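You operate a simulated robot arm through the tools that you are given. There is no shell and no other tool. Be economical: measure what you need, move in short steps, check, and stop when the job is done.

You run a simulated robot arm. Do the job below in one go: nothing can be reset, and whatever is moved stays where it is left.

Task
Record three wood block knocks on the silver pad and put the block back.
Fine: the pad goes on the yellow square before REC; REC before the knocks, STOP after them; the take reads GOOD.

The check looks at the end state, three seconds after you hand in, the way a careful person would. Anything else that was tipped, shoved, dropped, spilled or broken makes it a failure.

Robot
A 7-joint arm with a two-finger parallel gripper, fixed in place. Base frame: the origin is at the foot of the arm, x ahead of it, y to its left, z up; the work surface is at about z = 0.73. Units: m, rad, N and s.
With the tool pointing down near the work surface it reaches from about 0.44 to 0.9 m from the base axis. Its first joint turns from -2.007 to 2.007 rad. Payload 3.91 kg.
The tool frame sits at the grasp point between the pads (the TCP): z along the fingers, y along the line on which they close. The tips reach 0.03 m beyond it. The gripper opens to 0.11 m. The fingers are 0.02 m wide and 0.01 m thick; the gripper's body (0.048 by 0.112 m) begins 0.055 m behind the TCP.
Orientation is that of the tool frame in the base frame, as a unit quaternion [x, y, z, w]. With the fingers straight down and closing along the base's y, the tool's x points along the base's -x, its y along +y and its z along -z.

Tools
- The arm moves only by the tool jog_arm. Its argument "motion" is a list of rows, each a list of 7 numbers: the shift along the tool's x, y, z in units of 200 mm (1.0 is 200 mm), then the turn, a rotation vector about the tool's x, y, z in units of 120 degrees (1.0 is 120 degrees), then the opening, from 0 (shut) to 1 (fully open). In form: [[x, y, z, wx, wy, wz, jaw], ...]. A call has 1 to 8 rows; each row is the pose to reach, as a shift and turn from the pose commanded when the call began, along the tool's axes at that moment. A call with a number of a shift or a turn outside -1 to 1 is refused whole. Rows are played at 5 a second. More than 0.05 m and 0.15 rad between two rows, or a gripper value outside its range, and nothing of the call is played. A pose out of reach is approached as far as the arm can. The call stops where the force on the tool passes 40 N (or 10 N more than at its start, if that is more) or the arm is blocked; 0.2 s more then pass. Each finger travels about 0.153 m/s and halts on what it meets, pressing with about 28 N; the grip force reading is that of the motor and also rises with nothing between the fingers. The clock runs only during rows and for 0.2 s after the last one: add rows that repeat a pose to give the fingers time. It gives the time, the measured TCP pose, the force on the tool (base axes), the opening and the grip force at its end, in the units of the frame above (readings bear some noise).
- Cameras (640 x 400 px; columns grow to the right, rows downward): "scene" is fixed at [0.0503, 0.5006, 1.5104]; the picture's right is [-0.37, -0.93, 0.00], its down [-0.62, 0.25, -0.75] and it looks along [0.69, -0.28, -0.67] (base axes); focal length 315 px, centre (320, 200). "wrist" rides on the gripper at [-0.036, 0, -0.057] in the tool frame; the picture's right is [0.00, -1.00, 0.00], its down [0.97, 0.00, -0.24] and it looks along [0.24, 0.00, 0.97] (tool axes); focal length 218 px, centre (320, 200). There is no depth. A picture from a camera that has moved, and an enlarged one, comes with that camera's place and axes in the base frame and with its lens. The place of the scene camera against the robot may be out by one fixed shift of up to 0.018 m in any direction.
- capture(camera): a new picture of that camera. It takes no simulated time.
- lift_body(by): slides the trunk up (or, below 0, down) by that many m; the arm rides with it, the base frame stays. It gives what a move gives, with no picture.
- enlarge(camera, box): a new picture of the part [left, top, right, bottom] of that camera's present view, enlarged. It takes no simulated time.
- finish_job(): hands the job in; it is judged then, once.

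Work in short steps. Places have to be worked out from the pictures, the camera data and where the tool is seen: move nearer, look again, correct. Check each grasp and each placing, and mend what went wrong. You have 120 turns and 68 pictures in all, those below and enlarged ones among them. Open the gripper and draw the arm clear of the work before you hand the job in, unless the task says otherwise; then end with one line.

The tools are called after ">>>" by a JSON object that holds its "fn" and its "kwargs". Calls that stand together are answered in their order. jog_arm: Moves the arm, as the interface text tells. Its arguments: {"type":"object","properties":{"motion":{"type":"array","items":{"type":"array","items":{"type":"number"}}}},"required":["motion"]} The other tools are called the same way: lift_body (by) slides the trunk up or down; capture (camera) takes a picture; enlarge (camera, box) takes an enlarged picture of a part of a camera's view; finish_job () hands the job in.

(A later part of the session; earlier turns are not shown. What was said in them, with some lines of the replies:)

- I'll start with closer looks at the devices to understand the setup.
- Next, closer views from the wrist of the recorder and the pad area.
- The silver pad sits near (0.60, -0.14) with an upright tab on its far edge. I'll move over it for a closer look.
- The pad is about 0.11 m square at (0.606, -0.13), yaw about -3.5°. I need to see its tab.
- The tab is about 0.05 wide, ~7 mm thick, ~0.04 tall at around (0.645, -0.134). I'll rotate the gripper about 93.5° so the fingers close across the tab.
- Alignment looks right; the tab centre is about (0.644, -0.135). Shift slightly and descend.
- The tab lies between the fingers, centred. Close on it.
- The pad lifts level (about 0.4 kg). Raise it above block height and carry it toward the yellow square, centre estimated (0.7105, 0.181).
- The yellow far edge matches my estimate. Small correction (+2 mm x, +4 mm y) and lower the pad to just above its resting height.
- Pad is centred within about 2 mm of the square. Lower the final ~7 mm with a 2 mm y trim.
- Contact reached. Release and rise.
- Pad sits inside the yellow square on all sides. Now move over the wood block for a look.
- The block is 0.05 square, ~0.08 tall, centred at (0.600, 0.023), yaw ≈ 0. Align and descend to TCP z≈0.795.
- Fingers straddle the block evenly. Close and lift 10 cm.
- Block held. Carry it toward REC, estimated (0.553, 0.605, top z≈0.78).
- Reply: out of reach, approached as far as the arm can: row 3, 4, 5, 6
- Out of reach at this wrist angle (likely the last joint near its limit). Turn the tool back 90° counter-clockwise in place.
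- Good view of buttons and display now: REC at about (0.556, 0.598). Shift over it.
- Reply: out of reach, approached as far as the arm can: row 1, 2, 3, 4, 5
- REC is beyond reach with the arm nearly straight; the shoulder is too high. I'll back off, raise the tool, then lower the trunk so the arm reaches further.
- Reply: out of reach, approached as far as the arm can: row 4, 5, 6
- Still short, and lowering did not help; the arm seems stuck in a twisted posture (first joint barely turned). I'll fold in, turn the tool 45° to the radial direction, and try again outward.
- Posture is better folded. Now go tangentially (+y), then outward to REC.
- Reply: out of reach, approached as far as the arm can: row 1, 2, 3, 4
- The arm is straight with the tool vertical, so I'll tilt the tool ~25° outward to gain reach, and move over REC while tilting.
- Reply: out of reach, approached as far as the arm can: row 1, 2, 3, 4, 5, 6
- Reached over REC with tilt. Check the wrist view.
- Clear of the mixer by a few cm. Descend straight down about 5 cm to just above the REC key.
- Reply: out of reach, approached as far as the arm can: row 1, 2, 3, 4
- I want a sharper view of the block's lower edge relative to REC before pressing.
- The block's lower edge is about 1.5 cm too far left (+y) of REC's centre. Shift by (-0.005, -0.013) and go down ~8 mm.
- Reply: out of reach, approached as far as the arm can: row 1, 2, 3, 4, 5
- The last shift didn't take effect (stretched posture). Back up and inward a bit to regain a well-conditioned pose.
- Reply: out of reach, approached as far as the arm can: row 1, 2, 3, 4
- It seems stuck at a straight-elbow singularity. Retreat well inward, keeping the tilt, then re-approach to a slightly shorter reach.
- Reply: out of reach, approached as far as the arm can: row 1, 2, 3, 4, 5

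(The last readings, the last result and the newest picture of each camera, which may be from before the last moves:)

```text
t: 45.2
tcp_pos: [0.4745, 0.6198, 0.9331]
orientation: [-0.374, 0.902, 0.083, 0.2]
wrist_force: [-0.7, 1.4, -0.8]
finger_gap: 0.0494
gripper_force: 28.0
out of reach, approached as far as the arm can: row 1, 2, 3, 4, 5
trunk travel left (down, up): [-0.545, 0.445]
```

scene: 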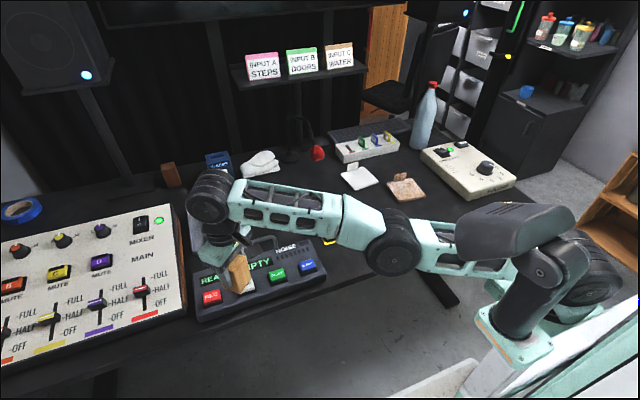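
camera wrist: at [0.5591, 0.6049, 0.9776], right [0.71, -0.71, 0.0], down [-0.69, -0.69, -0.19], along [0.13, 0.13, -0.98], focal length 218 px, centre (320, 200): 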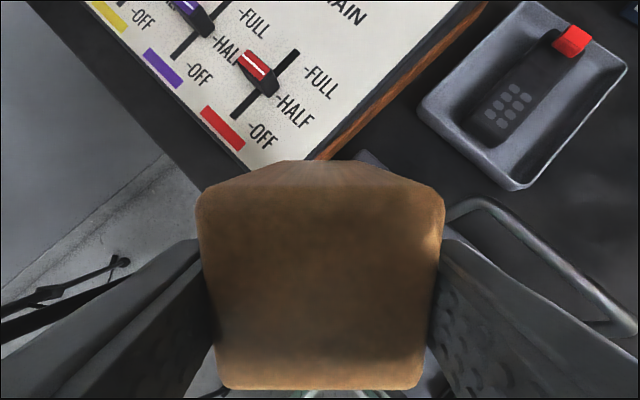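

It slid along its reach sphere instead. Un-tilt while moving inward, which earlier allowed retreat.

>>> {"fn": "jog_arm", "kwargs": {"motion": [[0.1, 0, -0.1, 0, 0.07, 0, 0.2], [0.25, 0, -0.2, 0, 0.14, 0, 0.2], [0.42, 0, -0.28, 0, 0.207, 0, 0.2], [0.6, 0, -0.36, 0, 0.207, 0, 0.2], [0.75, 0, -0.43, 0, 0.207, 0, 0.2], [0.75, 0, -0.43, 0, 0.207, 0, 0.2]]}}

>>> {"fn": "capture", "kwargs": {"camera": "scene"}}

```text
t: 46.6
tcp_pos: [0.3539, 0.4954, 0.9476]
orientation: [-0.384, 0.923, 0.001, 0.001]
wrist_force: [-0.2, -0.3, -0.5]
finger_gap: 0.0494
gripper_force: 28.4
out of reach, approached as far as the arm can: row 1
trunk travel left (down, up): [-0.545, 0.445]
```

```text
30 pictures are left
```

scene: 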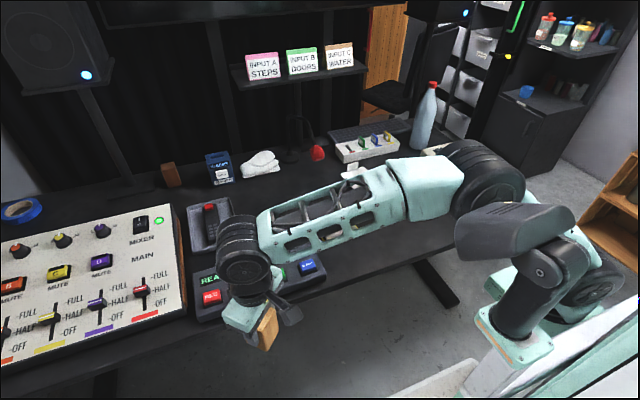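

Recovered. The effective shoulder seems near (0.24, 0), so REC lies in direction ~62°. I'll yaw 17° more and tilt 38°, giving reach margin.

>>> {"fn": "jog_arm", "kwargs": {"motion": [[0, 0, 0, 0, 0, -0.07, 0.2], [0, 0, 0, 0, 0, -0.142, 0.2], [0, 0, 0, 0, 0, -0.142, 0.2]]}}

>>> {"fn": "jog_arm", "kwargs": {"motion": [[0, 0, 0, 0, -0.065, 0, 0.2], [0, 0, 0, 0, -0.13, 0, 0.2], [0, 0, 0, 0, -0.195, 0, 0.2], [0, 0, 0, 0, -0.26, 0, 0.2], [0, 0, 0, 0, -0.317, 0, 0.2], [0, 0, 0, 0, -0.317, 0, 0.2]]}}

```text
t: 47.4
tcp_pos: [0.3553, 0.4956, 0.9482]
orientation: [-0.516, 0.857, 0.0, 0.001]
wrist_force: [0.5, -0.8, -1.3]
finger_gap: 0.0495
gripper_force: 27.9
trunk travel left (down, up): [-0.545, 0.445]
```

```text
t: 48.8
tcp_pos: [0.4191, 0.4801, 0.9494]
orientation: [-0.446, 0.833, 0.152, 0.291]
wrist_force: [-0.6, 0.1, -1.8]
finger_gap: 0.0497
gripper_force: 27.9
trunk travel left (down, up): [-0.545, 0.445]
```

The pose reading is off from the command; hold a moment and re-read.

>>> {"fn": "jog_arm", "kwargs": {"motion": [[0, 0, 0, 0, 0, 0, 0.2], [0, 0, 0, 0, 0, 0, 0.2]]}}

>>> {"fn": "capture", "kwargs": {"camera": "scene"}}

```text
t: 49.4
tcp_pos: [0.4169, 0.4795, 0.9495]
orientation: [-0.446, 0.832, 0.153, 0.292]
wrist_force: [0.6, -0.8, -1.2]
finger_gap: 0.0494
gripper_force: 28.2
trunk travel left (down, up): [-0.545, 0.445]
```

```text
29 pictures are left
```

scene: 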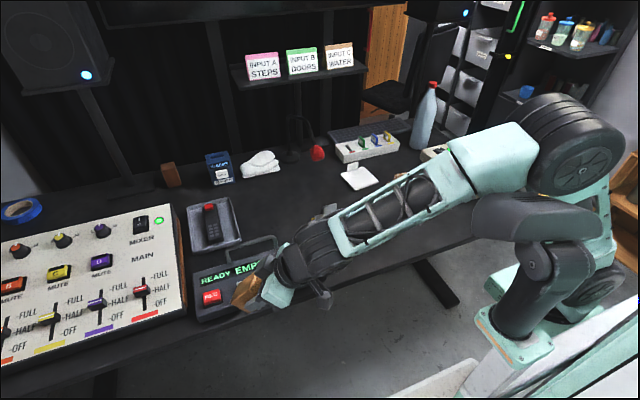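

Tilt is about 38° and the pose is workable. Move outward to above REC from this measured pose.

>>> {"fn": "jog_arm", "kwargs": {"motion": [[-0.09, -0.06, 0.16, 0, 0, 0, 0.2], [-0.18, -0.12, 0.34, 0, 0, 0, 0.2], [-0.28, -0.18, 0.54, 0, 0, 0, 0.2], [-0.373, -0.244, 0.745, 0, 0, 0, 0.2], [-0.373, -0.244, 0.745, 0, 0, 0, 0.2]]}}

>>> {"fn": "enlarge", "kwargs": {"camera": "scene", "box": [160, 200, 340, 320]}}

```text
t: 50.6
tcp_pos: [0.4698, 0.6062, 0.8793]
orientation: [-0.487, 0.81, 0.168, 0.281]
wrist_force: [0.0, -0.7, -1.5]
finger_gap: 0.0493
gripper_force: 28.2
trunk travel left (down, up): [-0.545, 0.445]
```

```text
3.33 times, centred on (250, 260) of scene
camera zoom: at [0.0503, 0.5006, 1.5104], right [-0.37, -0.93, 0.0], down [-0.62, 0.25, -0.75], along [0.69, -0.28, -0.67], focal length 1051 px, centre (553, 0)
```

zoom: 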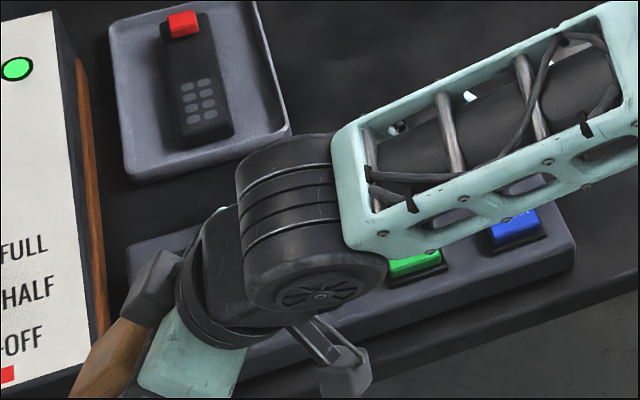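

Now the pose equals the command. Slide sideways to sit over REC.

>>> {"fn": "jog_arm", "kwargs": {"motion": [[-0.017, -0.2, 0.013, 0, 0, 0, 0.2], [-0.033, -0.397, 0.026, 0, 0, 0, 0.2], [-0.033, -0.397, 0.026, 0, 0, 0, 0.2]]}}

>>> {"fn": "enlarge", "kwargs": {"camera": "scene", "box": [160, 200, 300, 320]}}

```text
t: 51.4
tcp_pos: [0.5466, 0.579, 0.8791]
orientation: [-0.487, 0.81, 0.169, 0.281]
wrist_force: [-0.5, 0.7, 0.0]
finger_gap: 0.0498
gripper_force: 28.2
trunk travel left (down, up): [-0.545, 0.445]
```

```text
3.33 times, centred on (230, 260) of scene
camera zoom: at [0.0503, 0.5006, 1.5104], right [-0.37, -0.93, 0.0], down [-0.62, 0.25, -0.75], along [0.69, -0.28, -0.67], focal length 1051 px, centre (620, 0)
```

zoom: 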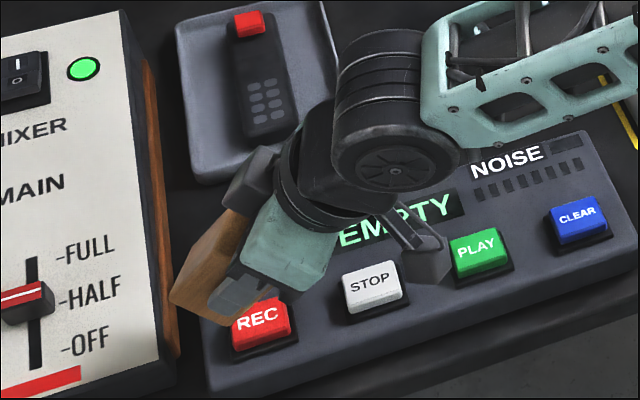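

Geometry matches: the lowest block edge is over REC. Press straight down in small steps.

>>> {"fn": "jog_arm", "kwargs": {"motion": [[0.046, 0, 0.059, 0, 0, 0, 0.2], [0.077, 0, 0.0985, 0, 0, 0, 0.2], [0.0924, 0, 0.118, 0, 0, 0, 0.2], [0.1017, 0, 0.13, 0, 0, 0, 0.2], [0.108, 0, 0.138, 0, 0, 0, 0.2]]}}

>>> {"fn": "enlarge", "kwargs": {"camera": "scene", "box": [160, 200, 340, 320]}}

```text
t: 52.6
tcp_pos: [0.5447, 0.5777, 0.8456]
orientation: [-0.486, 0.81, 0.169, 0.282]
wrist_force: [0.1, -0.7, 11.3]
finger_gap: 0.0495
gripper_force: 28.0
trunk travel left (down, up): [-0.545, 0.445]
```

```text
3.33 times, centred on (250, 260) of scene
camera zoom: at [0.0503, 0.5006, 1.5104], right [-0.37, -0.93, 0.0], down [-0.62, 0.25, -0.75], along [0.69, -0.28, -0.67], focal length 1051 px, centre (553, 0)
```

zoom: 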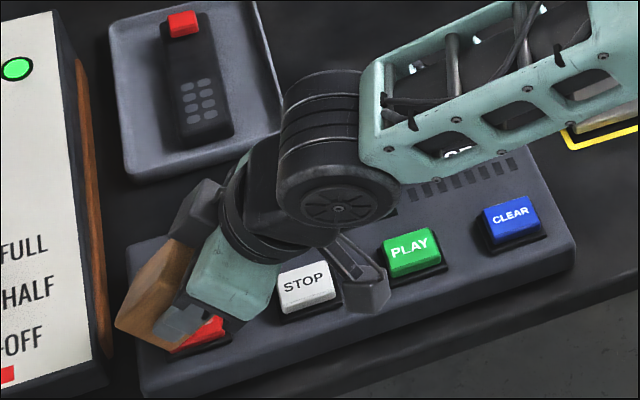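

11 N contact on REC. Lift off and read the display.

>>> {"fn": "jog_arm", "kwargs": {"motion": [[-0.06, 0, -0.08, 0, 0, 0, 0.2], [-0.12, 0, -0.16, 0, 0, 0, 0.2], [0, -0.1, -0.35, 0, 0, 0, 0.2], [0.15, -0.1, -0.5, 0, 0, 0, 0.2], [0.15, -0.1, -0.5, 0, 0, 0, 0.2]]}}

>>> {"fn": "enlarge", "kwargs": {"camera": "scene", "box": [160, 200, 340, 320]}}

```text
t: 53.8
tcp_pos: [0.5224, 0.4955, 0.905]
orientation: [-0.486, 0.81, 0.168, 0.281]
wrist_force: [-0.7, -0.2, -1.0]
finger_gap: 0.0494
gripper_force: 28.0
trunk travel left (down, up): [-0.545, 0.445]
```

```text
3.33 times, centred on (250, 260) of scene
camera zoom: at [0.0503, 0.5006, 1.5104], right [-0.37, -0.93, 0.0], down [-0.62, 0.25, -0.75], along [0.69, -0.28, -0.67], focal length 1051 px, centre (553, 0)
```

zoom: 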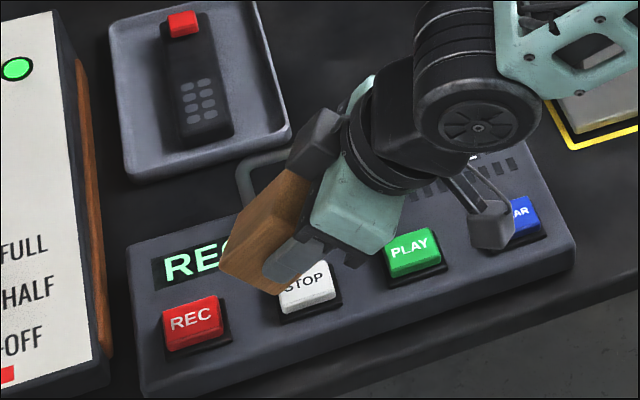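

The display shows REC. Now move off toward the pad, un-tilting the tool.

>>> {"fn": "jog_arm", "kwargs": {"motion": [[0.033, -0.123, -0.127, 0, 0.0634, 0, 0.2], [0.066, -0.246, -0.254, 0, 0.127, 0, 0.2], [0.1, -0.369, -0.381, 0, 0.19, 0, 0.2], [0.133, -0.492, -0.51, 0, 0.254, 0, 0.2], [0.166, -0.615, -0.637, 0, 0.317, 0, 0.2], [0.166, -0.615, -0.637, 0, 0.317, 0, 0.2]]}}

>>> {"fn": "enlarge", "kwargs": {"camera": "scene", "box": [180, 180, 360, 310]}}

```text
t: 55.2
tcp_pos: [0.5831, 0.3432, 0.9832]
orientation: [-0.516, 0.857, 0.001, 0.001]
wrist_force: [0.4, 0.8, -1.6]
finger_gap: 0.0494
gripper_force: 28.5
trunk travel left (down, up): [-0.545, 0.445]
```

```text
3.08 times, centred on (270, 245) of scene
camera zoom: at [0.0503, 0.5006, 1.5104], right [-0.37, -0.93, 0.0], down [-0.62, 0.25, -0.75], along [0.69, -0.28, -0.67], focal length 970 px, centre (474, 62)
```

zoom: 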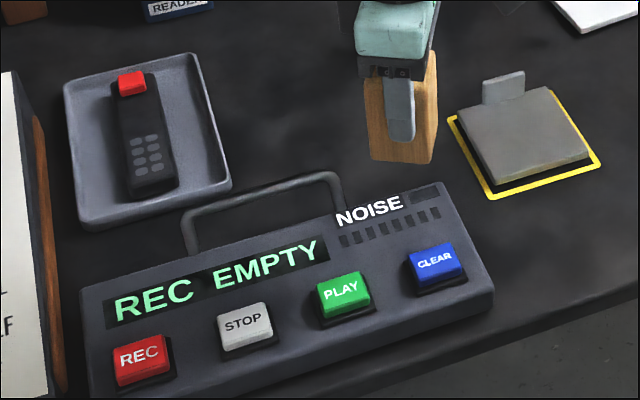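

Recording, noise bars dark. Move over the pad centre and rotate back to yaw 0.

>>> {"fn": "jog_arm", "kwargs": {"motion": [[0.06, -0.12, 0, 0, 0, 0.065, 0.2], [0.12, -0.24, 0, 0, 0, 0.13, 0.2], [0.18, -0.36, 0, 0, 0, 0.195, 0.2], [0.24, -0.48, 0, 0, 0, 0.26, 0.2], [0.3, -0.6, 0, 0, 0, 0.325, 0.2], [0.36, -0.72, 0, 0, 0, 0.39, 0.2], [0.44, -0.897, 0, 0, 0, 0.455, 0.2], [0.44, -0.897, 0, 0, 0, 0.517, 0.2]]}}

>>> {"fn": "jog_arm", "kwargs": {"motion": [[0, 0, 0.15, 0, 0, 0, 0.2], [0, 0, 0.35, 0, 0, 0, 0.2], [0, 0, 0.5, 0, 0, 0, 0.2], [0, 0, 0.62, 0, 0, 0, 0.2], [0, 0, 0.62, 0, 0, 0, 0.2]]}}

>>> {"fn": "enlarge", "kwargs": {"camera": "scene", "box": [230, 150, 410, 280]}}

>>> {"fn": "capture", "kwargs": {"camera": "wrist"}}

```text
t: 57.0
tcp_pos: [0.6975, 0.1803, 0.9827]
orientation: [0.001, 1.0, 0.0, 0.0]
wrist_force: [-1.1, 0.2, -1.6]
finger_gap: 0.0494
gripper_force: 27.9
trunk travel left (down, up): [-0.545, 0.445]
```

```text
t: 58.2
tcp_pos: [0.6993, 0.1823, 0.8588]
orientation: [0.0, 1.0, 0.001, 0.0]
wrist_force: [0.1, -0.3, -1.3]
finger_gap: 0.0497
gripper_force: 27.9
trunk travel left (down, up): [-0.545, 0.445]
```

```text
3.08 times, centred on (320, 215) of scene
camera zoom: at [0.0503, 0.5006, 1.5104], right [-0.37, -0.93, 0.0], down [-0.62, 0.25, -0.75], along [0.69, -0.28, -0.67], focal length 970 px, centre (320, 154)
```

zoom: 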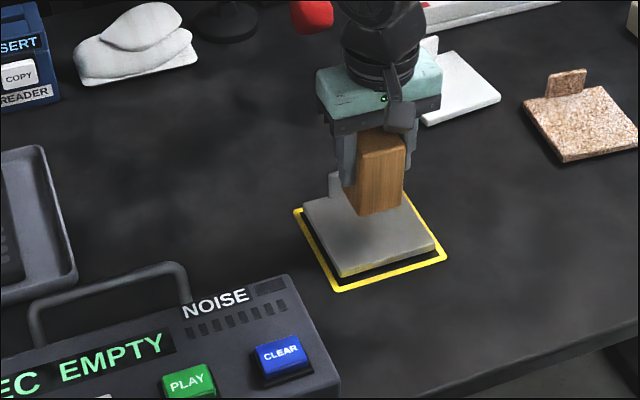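

```text
22 pictures are left
camera wrist: at [0.7343, 0.1833, 0.9156], right [0.0, -1.0, 0.0], down [-0.97, 0.0, 0.24], along [-0.24, 0.0, -0.97], focal length 218 px, centre (320, 200)
```

wrist: 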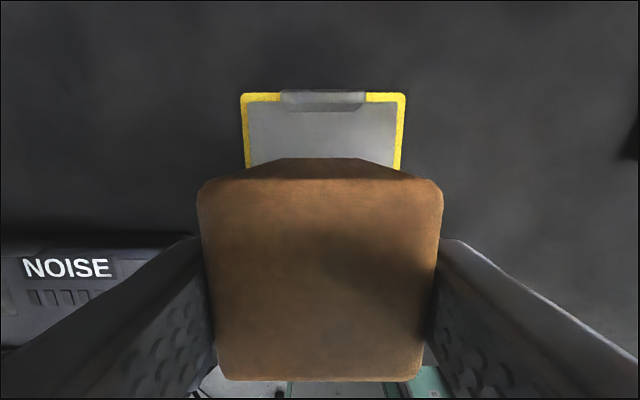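

Block is ~5 cm above the pad, clear of the tab. Do one knock and check the reaction.

>>> {"fn": "jog_arm", "kwargs": {"motion": [[0, 0, 0.1, 0, 0, 0, 0.2], [0, 0, 0.17, 0, 0, 0, 0.2], [0, 0, 0.17, 0, 0, 0, 0.2], [0, 0, 0.25, 0, 0, 0, 0.2], [0, 0, 0.12, 0, 0, 0, 0.2], [0, 0, 0.12, 0, 0, 0, 0.2]]}}

>>> {"fn": "enlarge", "kwargs": {"camera": "scene", "box": [180, 180, 380, 310]}}

```text
t: 59.6
tcp_pos: [0.6972, 0.1793, 0.8353]
orientation: [0.001, 1.0, 0.001, 0.0]
wrist_force: [0.4, -0.3, -1.5]
finger_gap: 0.0495
gripper_force: 27.5
trunk travel left (down, up): [-0.545, 0.445]
```

```text
3.08 times, centred on (280, 245) of scene
camera zoom: at [0.0503, 0.5006, 1.5104], right [-0.37, -0.93, 0.0], down [-0.62, 0.25, -0.75], along [0.69, -0.28, -0.67], focal length 970 px, centre (443, 62)
```

zoom: 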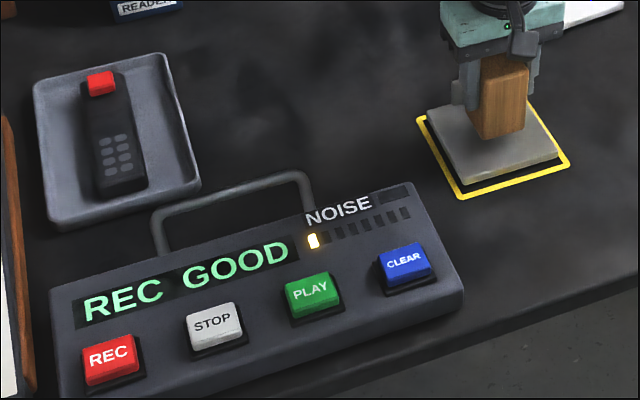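

One bar lit and "GOOD". Repeat the same stroke for the second knock.

>>> {"fn": "jog_arm", "kwargs": {"motion": [[0, 0, 0.05, 0, 0, 0, 0.2], [0, 0, 0.05, 0, 0, 0, 0.2], [0, 0, 0.13, 0, 0, 0, 0.2], [0, 0, 0, 0, 0, 0, 0.2], [0, 0, 0, 0, 0, 0, 0.2]]}}

>>> {"fn": "enlarge", "kwargs": {"camera": "scene", "box": [180, 180, 380, 310]}}

```text
t: 60.8
tcp_pos: [0.6994, 0.181, 0.8344]
orientation: [0.0, 1.0, 0.0, 0.0]
wrist_force: [0.0, -0.2, -1.1]
finger_gap: 0.0496
gripper_force: 28.3
trunk travel left (down, up): [-0.545, 0.445]
```

```text
3.08 times, centred on (280, 245) of scene
camera zoom: at [0.0503, 0.5006, 1.5104], right [-0.37, -0.93, 0.0], down [-0.62, 0.25, -0.75], along [0.69, -0.28, -0.67], focal length 970 px, centre (443, 62)
```

zoom: 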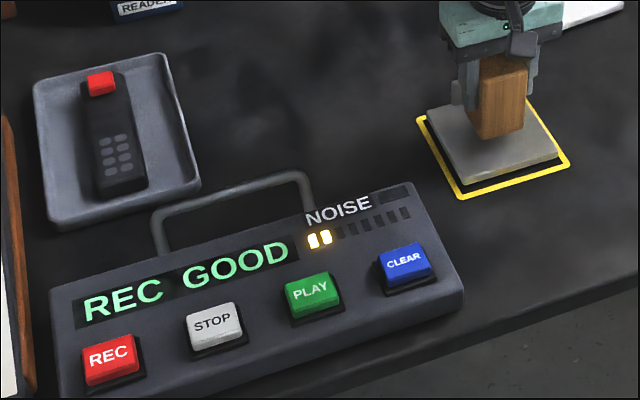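

Two bars: the bars count knocks. Third knock, same stroke.

>>> {"fn": "jog_arm", "kwargs": {"motion": [[0, 0, 0.05, 0, 0, 0, 0.2], [0, 0, 0.05, 0, 0, 0, 0.2], [0, 0, 0.13, 0, 0, 0, 0.2], [0, 0, 0, 0, 0, 0, 0.2], [0, 0, -0.2, 0, 0, 0, 0.2], [0, 0, -0.4, 0, 0, 0, 0.2], [0, 0, -0.6, 0, 0, 0, 0.2], [0, 0, -0.75, 0, 0, 0, 0.2]]}}

>>> {"fn": "enlarge", "kwargs": {"camera": "scene", "box": [180, 180, 380, 310]}}

```text
t: 62.6
tcp_pos: [0.6992, 0.183, 0.9837]
orientation: [0.0, 1.0, 0.0, 0.001]
wrist_force: [0.0, 0.7, -1.2]
finger_gap: 0.0495
gripper_force: 28.1
trunk travel left (down, up): [-0.545, 0.445]
```

```text
3.08 times, centred on (280, 245) of scene
camera zoom: at [0.0503, 0.5006, 1.5104], right [-0.37, -0.93, 0.0], down [-0.62, 0.25, -0.75], along [0.69, -0.28, -0.67], focal length 970 px, centre (443, 62)
```

zoom: 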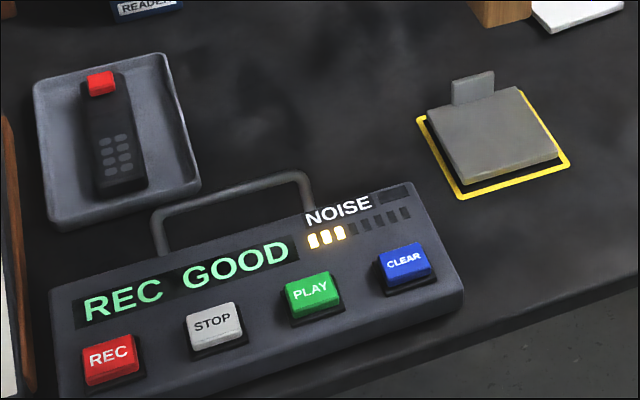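

Three knocks, GOOD. Retrace to the recorder to press STOP the same way.

>>> {"fn": "jog_arm", "kwargs": {"motion": [[0.073, 0.1, 0, 0, 0, -0.065, 0.2], [0.146, 0.2, 0, 0, 0, -0.13, 0.2], [0.22, 0.3, 0, 0, 0, -0.195, 0.2], [0.293, 0.405, 0, 0, 0, -0.26, 0.2], [0.366, 0.506, 0, 0, 0, -0.325, 0.2], [0.44, 0.61, 0, 0, 0, -0.39, 0.2], [0.512, 0.71, 0, 0, 0, -0.455, 0.2], [0.585, 0.81, 0, 0, 0, -0.517, 0.2]]}}

>>> {"fn": "jog_arm", "kwargs": {"motion": [[-0.112, 0.102, 0.05, 0, -0.0634, 0, 0.2], [-0.224, 0.204, 0.12, 0, -0.127, 0, 0.2], [-0.337, 0.307, 0.2, 0, -0.19, 0, 0.2], [-0.449, 0.409, 0.3, 0, -0.254, 0, 0.2], [-0.561, 0.511, 0.4, 0, -0.317, 0, 0.2], [-0.561, 0.511, 0.4, 0, -0.317, 0, 0.2]]}}

>>> {"fn": "enlarge", "kwargs": {"camera": "scene", "box": [160, 200, 340, 320]}}

```text
t: 64.4
tcp_pos: [0.5837, 0.3441, 0.9846]
orientation: [-0.517, 0.856, 0.001, 0.001]
wrist_force: [0.0, 0.1, -1.3]
finger_gap: 0.0493
gripper_force: 28.1
trunk travel left (down, up): [-0.545, 0.445]
```

```text
t: 65.8
tcp_pos: [0.5448, 0.4878, 0.9049]
orientation: [-0.487, 0.81, 0.168, 0.281]
wrist_force: [-0.4, 1.3, -2.1]
finger_gap: 0.0496
gripper_force: 28.3
trunk travel left (down, up): [-0.545, 0.445]
```

```text
3.33 times, centred on (250, 260) of scene
camera zoom: at [0.0503, 0.5006, 1.5104], right [-0.37, -0.93, 0.0], down [-0.62, 0.25, -0.75], along [0.69, -0.28, -0.67], focal length 1051 px, centre (553, 0)
```

zoom: 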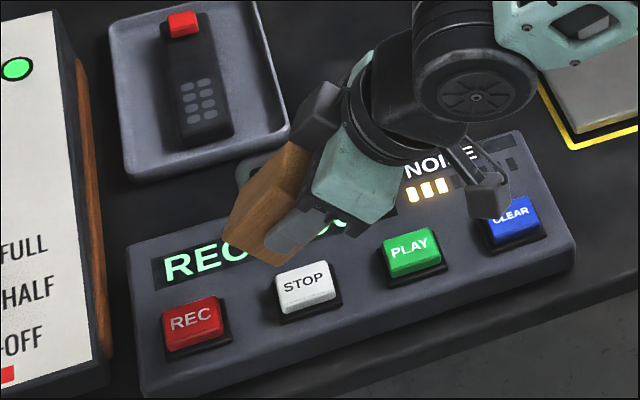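

STOP lies below the block edge. Shift +6 mm in y and press straight down.

>>> {"fn": "jog_arm", "kwargs": {"motion": [[0.039, 0.01, 0.096, 0, 0, 0, 0.2], [0.085, 0.01, 0.1555, 0, 0, 0, 0.2], [0.1156, 0.01, 0.1945, 0, 0, 0, 0.2], [0.137, 0.01, 0.2225, 0, 0, 0, 0.2], [0.1526, 0.01, 0.242, 0, 0, 0, 0.2], [0.163, 0.01, 0.2555, 0, 0, 0, 0.2], [0.163, 0.01, 0.2555, 0, 0, 0, 0.2]]}}

>>> {"fn": "enlarge", "kwargs": {"camera": "scene", "box": [160, 200, 340, 320]}}

```text
t: 67.4
tcp_pos: [0.5454, 0.4967, 0.8457]
orientation: [-0.486, 0.81, 0.169, 0.282]
wrist_force: [2.0, 0.6, 5.8]
finger_gap: 0.0496
gripper_force: 28.1
trunk travel left (down, up): [-0.545, 0.445]
```

```text
3.33 times, centred on (250, 260) of scene
camera zoom: at [0.0503, 0.5006, 1.5104], right [-0.37, -0.93, 0.0], down [-0.62, 0.25, -0.75], along [0.69, -0.28, -0.67], focal length 1051 px, centre (553, 0)
```

zoom: 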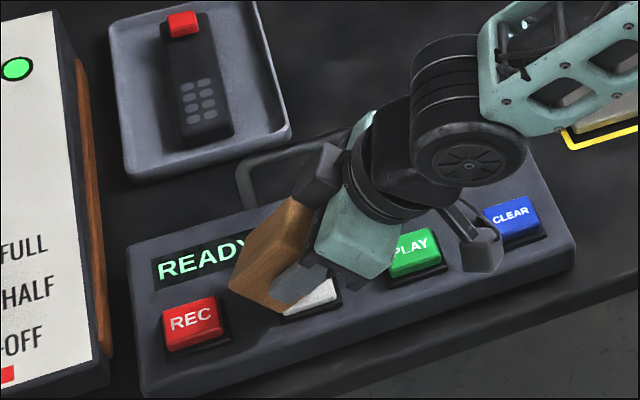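

The display reads READY: stopped. Lift off and retreat, un-tilting.

>>> {"fn": "jog_arm", "kwargs": {"motion": [[-0.062, 0, -0.079, 0, 0, 0, 0.2], [-0.123, 0, -0.158, 0, 0, 0, 0.2], [-0.185, 0, -0.236, 0, 0, 0, 0.2]]}}

>>> {"fn": "jog_arm", "kwargs": {"motion": [[0.033, -0.123, -0.127, 0, 0.0634, 0, 0.2], [0.066, -0.246, -0.254, 0, 0.127, 0, 0.2], [0.1, -0.369, -0.381, 0, 0.19, 0, 0.2], [0.133, -0.492, -0.51, 0, 0.254, 0, 0.2], [0.166, -0.615, -0.637, 0, 0.317, 0, 0.2], [0.166, -0.615, -0.637, 0, 0.317, 0, 0.2]]}}

>>> {"fn": "enlarge", "kwargs": {"camera": "scene", "box": [180, 180, 380, 310]}}

```text
t: 68.2
tcp_pos: [0.5458, 0.4942, 0.9033]
orientation: [-0.487, 0.81, 0.169, 0.28]
wrist_force: [-0.2, 0.4, -1.6]
finger_gap: 0.0494
gripper_force: 28.6
trunk travel left (down, up): [-0.545, 0.445]
```

```text
t: 69.6
tcp_pos: [0.6058, 0.3451, 0.9817]
orientation: [-0.516, 0.857, 0.0, 0.001]
wrist_force: [-0.1, -0.1, -1.7]
finger_gap: 0.0496
gripper_force: 28.2
trunk travel left (down, up): [-0.545, 0.445]
```

```text
3.08 times, centred on (280, 245) of scene
camera zoom: at [0.0503, 0.5006, 1.5104], right [-0.37, -0.93, 0.0], down [-0.62, 0.25, -0.75], along [0.69, -0.28, -0.67], focal length 970 px, centre (443, 62)
```

zoom: 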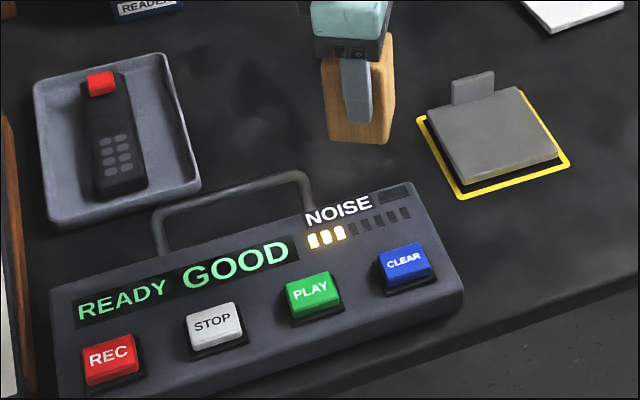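

Result: READY GOOD, three bars. Carry the block back toward its spot (0.600, 0.0225), restoring the original orientation.

>>> {"fn": "jog_arm", "kwargs": {"motion": [[0.11, -0.058, 0, 0, 0, 0.065, 0.2], [0.22, -0.117, 0, 0, 0, 0.13, 0.2], [0.33, -0.175, 0, 0, 0, 0.195, 0.2], [0.44, -0.233, 0, 0, 0, 0.26, 0.2], [0.55, -0.29, 0, 0, 0, 0.325, 0.2], [0.66, -0.35, 0, 0, 0, 0.39, 0.2], [0.77, -0.408, 0, 0, 0, 0.455, 0.2], [0.884, -0.467, 0, 0, 0, 0.517, 0.2]]}}

>>> {"fn": "jog_arm", "kwargs": {"motion": [[0, -0.08, 0, 0, 0, 0.07, 0.2], [0, -0.16, 0, 0, 0, 0.14, 0.2], [0, -0.24, 0, 0, 0, 0.21, 0.2], [0, -0.32, 0, 0, 0, 0.28, 0.2], [0, -0.4, 0, 0, 0, 0.35, 0.2], [0, -0.48, 0, 0, 0, 0.42, 0.2], [0, -0.56, 0, 0, 0, 0.49, 0.2], [0, -0.61, 0, 0, 0, 0.56, 0.2]]}}

>>> {"fn": "jog_arm", "kwargs": {"motion": [[0, 0, 0, 0, 0, 0.07, 0.2], [0, 0, 0, 0, 0, 0.14, 0.2], [0, 0, 0, 0, 0, 0.19, 0.2], [0, 0, 0, 0, 0, 0.19, 0.2]]}}

```text
t: 71.4
tcp_pos: [0.6028, 0.1446, 0.9828]
orientation: [0.001, 1.0, 0.001, 0.0]
wrist_force: [0.4, -0.3, -0.9]
finger_gap: 0.0496
gripper_force: 28.3
trunk travel left (down, up): [-0.545, 0.445]
```

```text
t: 73.2
tcp_pos: [0.6038, 0.0235, 0.9827]
orientation: [0.555, 0.832, 0.001, 0.0]
wrist_force: [0.5, -0.9, -1.8]
finger_gap: 0.0498
gripper_force: 28.1
trunk travel left (down, up): [-0.545, 0.445]
```

```text
t: 74.2
tcp_pos: [0.6054, 0.0235, 0.984]
orientation: [0.708, 0.707, 0.001, 0.0]
wrist_force: [0.3, 0.4, -1.8]
finger_gap: 0.0498
gripper_force: 27.9
trunk travel left (down, up): [-0.545, 0.445]
```

Aligned to within a few mm. Trim and descend to just above the table.

>>> {"fn": "jog_arm", "kwargs": {"motion": [[-0.005, -0.02, 0.2, 0, 0, 0, 0.2], [-0.005, -0.02, 0.4, 0, 0, 0, 0.2], [-0.005, -0.02, 0.6, 0, 0, 0, 0.2], [-0.005, -0.02, 0.75, 0, 0, 0, 0.2], [-0.005, -0.02, 0.85, 0, 0, 0, 0.2], [-0.005, -0.02, 0.9, 0, 0, 0, 0.2], [-0.005, -0.02, 0.9, 0, 0, 0, 0.2]]}}

>>> {"fn": "enlarge", "kwargs": {"camera": "scene", "box": [330, 160, 470, 260]}}

```text
t: 75.8
tcp_pos: [0.5996, 0.0221, 0.8045]
orientation: [0.707, 0.707, 0.001, 0.0]
wrist_force: [0.6, 0.3, -1.8]
finger_gap: 0.0495
gripper_force: 28.2
trunk travel left (down, up): [-0.545, 0.445]
```

```text
4.00 times, centred on (400, 210) of scene
camera zoom: at [0.0503, 0.5006, 1.5104], right [-0.37, -0.93, 0.0], down [-0.62, 0.25, -0.75], along [0.69, -0.28, -0.67], focal length 1261 px, centre (0, 160)
```

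zoom: 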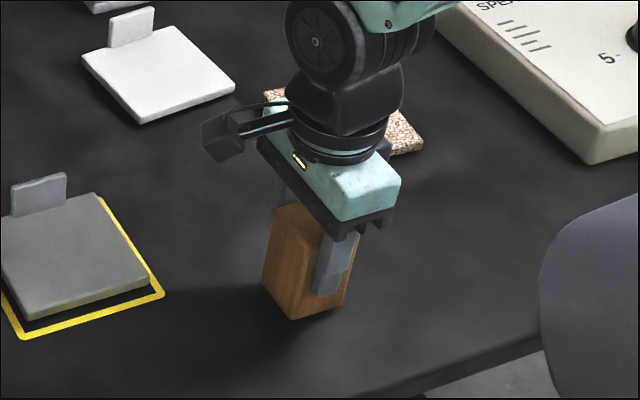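

Lower the last ~8 mm gently.

>>> {"fn": "jog_arm", "kwargs": {"motion": [[0, 0, 0.015, 0, 0, 0, 0.2], [0, 0, 0.027, 0, 0, 0, 0.2], [0, 0, 0.035, 0, 0, 0, 0.2], [0, 0, 0.04, 0, 0, 0, 0.2]]}}

```text
t: 76.8
tcp_pos: [0.6005, 0.0232, 0.7976]
orientation: [0.708, 0.707, 0.002, -0.001]
wrist_force: [0.6, -0.5, -1.4]
finger_gap: 0.0497
gripper_force: 27.9
trunk travel left (down, up): [-0.545, 0.445]
```

>>> {"fn": "jog_arm", "kwargs": {"motion": [[0, 0, 0.005, 0, 0, 0, 0.2], [0, 0, 0.01, 0, 0, 0, 0.2], [0, 0, 0.01, 0, 0, 0, 0.2]]}}

```text
t: 77.6
tcp_pos: [0.6012, 0.0242, 0.7945]
orientation: [0.707, 0.707, 0.003, 0.0]
wrist_force: [-0.3, 1.8, 26.1]
finger_gap: 0.0496
gripper_force: 27.4
trunk travel left (down, up): [-0.545, 0.445]
```

Firm contact; relax 1 mm, then open.

>>> {"fn": "jog_arm", "kwargs": {"motion": [[0, 0, -0.006, 0, 0, 0, 0.2], [0, 0, -0.006, 0, 0, 0, 0.2], [0, 0, -0.006, 0, 0, 0, 0.6], [0, 0, -0.006, 0, 0, 0, 1], [0, 0, -0.006, 0, 0, 0, 1], [0, 0, -0.006, 0, 0, 0, 1]]}}

>>> {"fn": "jog_arm", "kwargs": {"motion": [[0, 0, -0.15, 0, 0, 0, 1], [0, 0, -0.35, 0, 0, 0, 1], [0, 0, -0.55, 0, 0, 0, 1], [0, 0, -0.75, 0, 0, 0, 1], [-0.15, 0, -0.9, 0, 0, 0, 1], [-0.15, 0, -1.0, 0, 0, 0, 1]]}}

>>> {"fn": "capture", "kwargs": {"camera": "scene"}}

>>> {"fn": "capture", "kwargs": {"camera": "wrist"}}

```text
t: 79.0
tcp_pos: [0.5996, 0.0235, 0.7951]
orientation: [0.707, 0.707, 0.001, -0.001]
wrist_force: [-0.1, 0.3, -0.7]
finger_gap: 0.1099
gripper_force: 0.0
trunk travel left (down, up): [-0.545, 0.445]
```

```text
t: 80.4
tcp_pos: [0.597, -0.0059, 0.994]
orientation: [0.707, 0.707, 0.0, -0.001]
wrist_force: [-0.8, 0.2, 0.9]
finger_gap: 0.1102
gripper_force: 0.0
trunk travel left (down, up): [-0.545, 0.445]
```

```text
14 pictures are left
```

scene: 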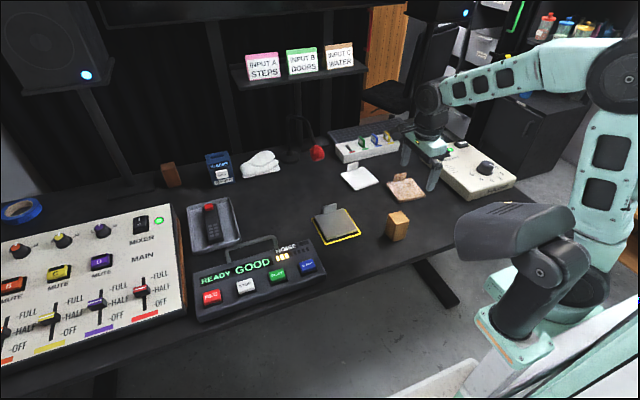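

```text
13 pictures are left
camera wrist: at [0.5979, -0.0402, 1.0503], right [-1.0, 0.0, 0.0], down [0.0, 0.97, 0.24], along [0.0, 0.24, -0.97], focal length 218 px, centre (320, 200)
```

wrist: 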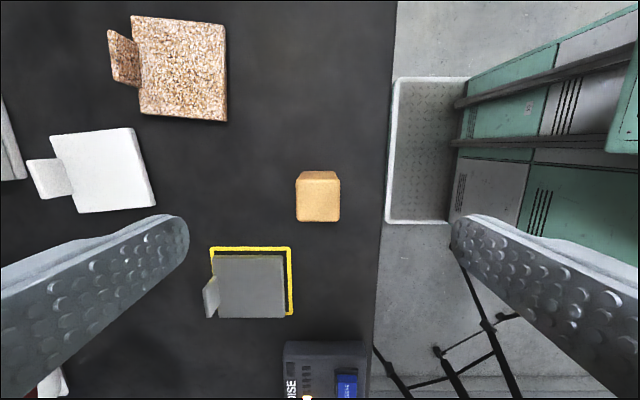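

The block is upright at its original spot, the pad is inside the yellow square, the display reads READY GOOD with three bars, and the gripper is open and clear. Handing in.

>>> {"fn": "finish_job", "kwargs": {}}

```text
The job is handed in.
```

The job is done: three wood block knocks are recorded on the silver pad, with the pad on the yellow square before REC and STOP pressed after. The recorder reads READY GOOD with three bars, and the block is back in its original place.
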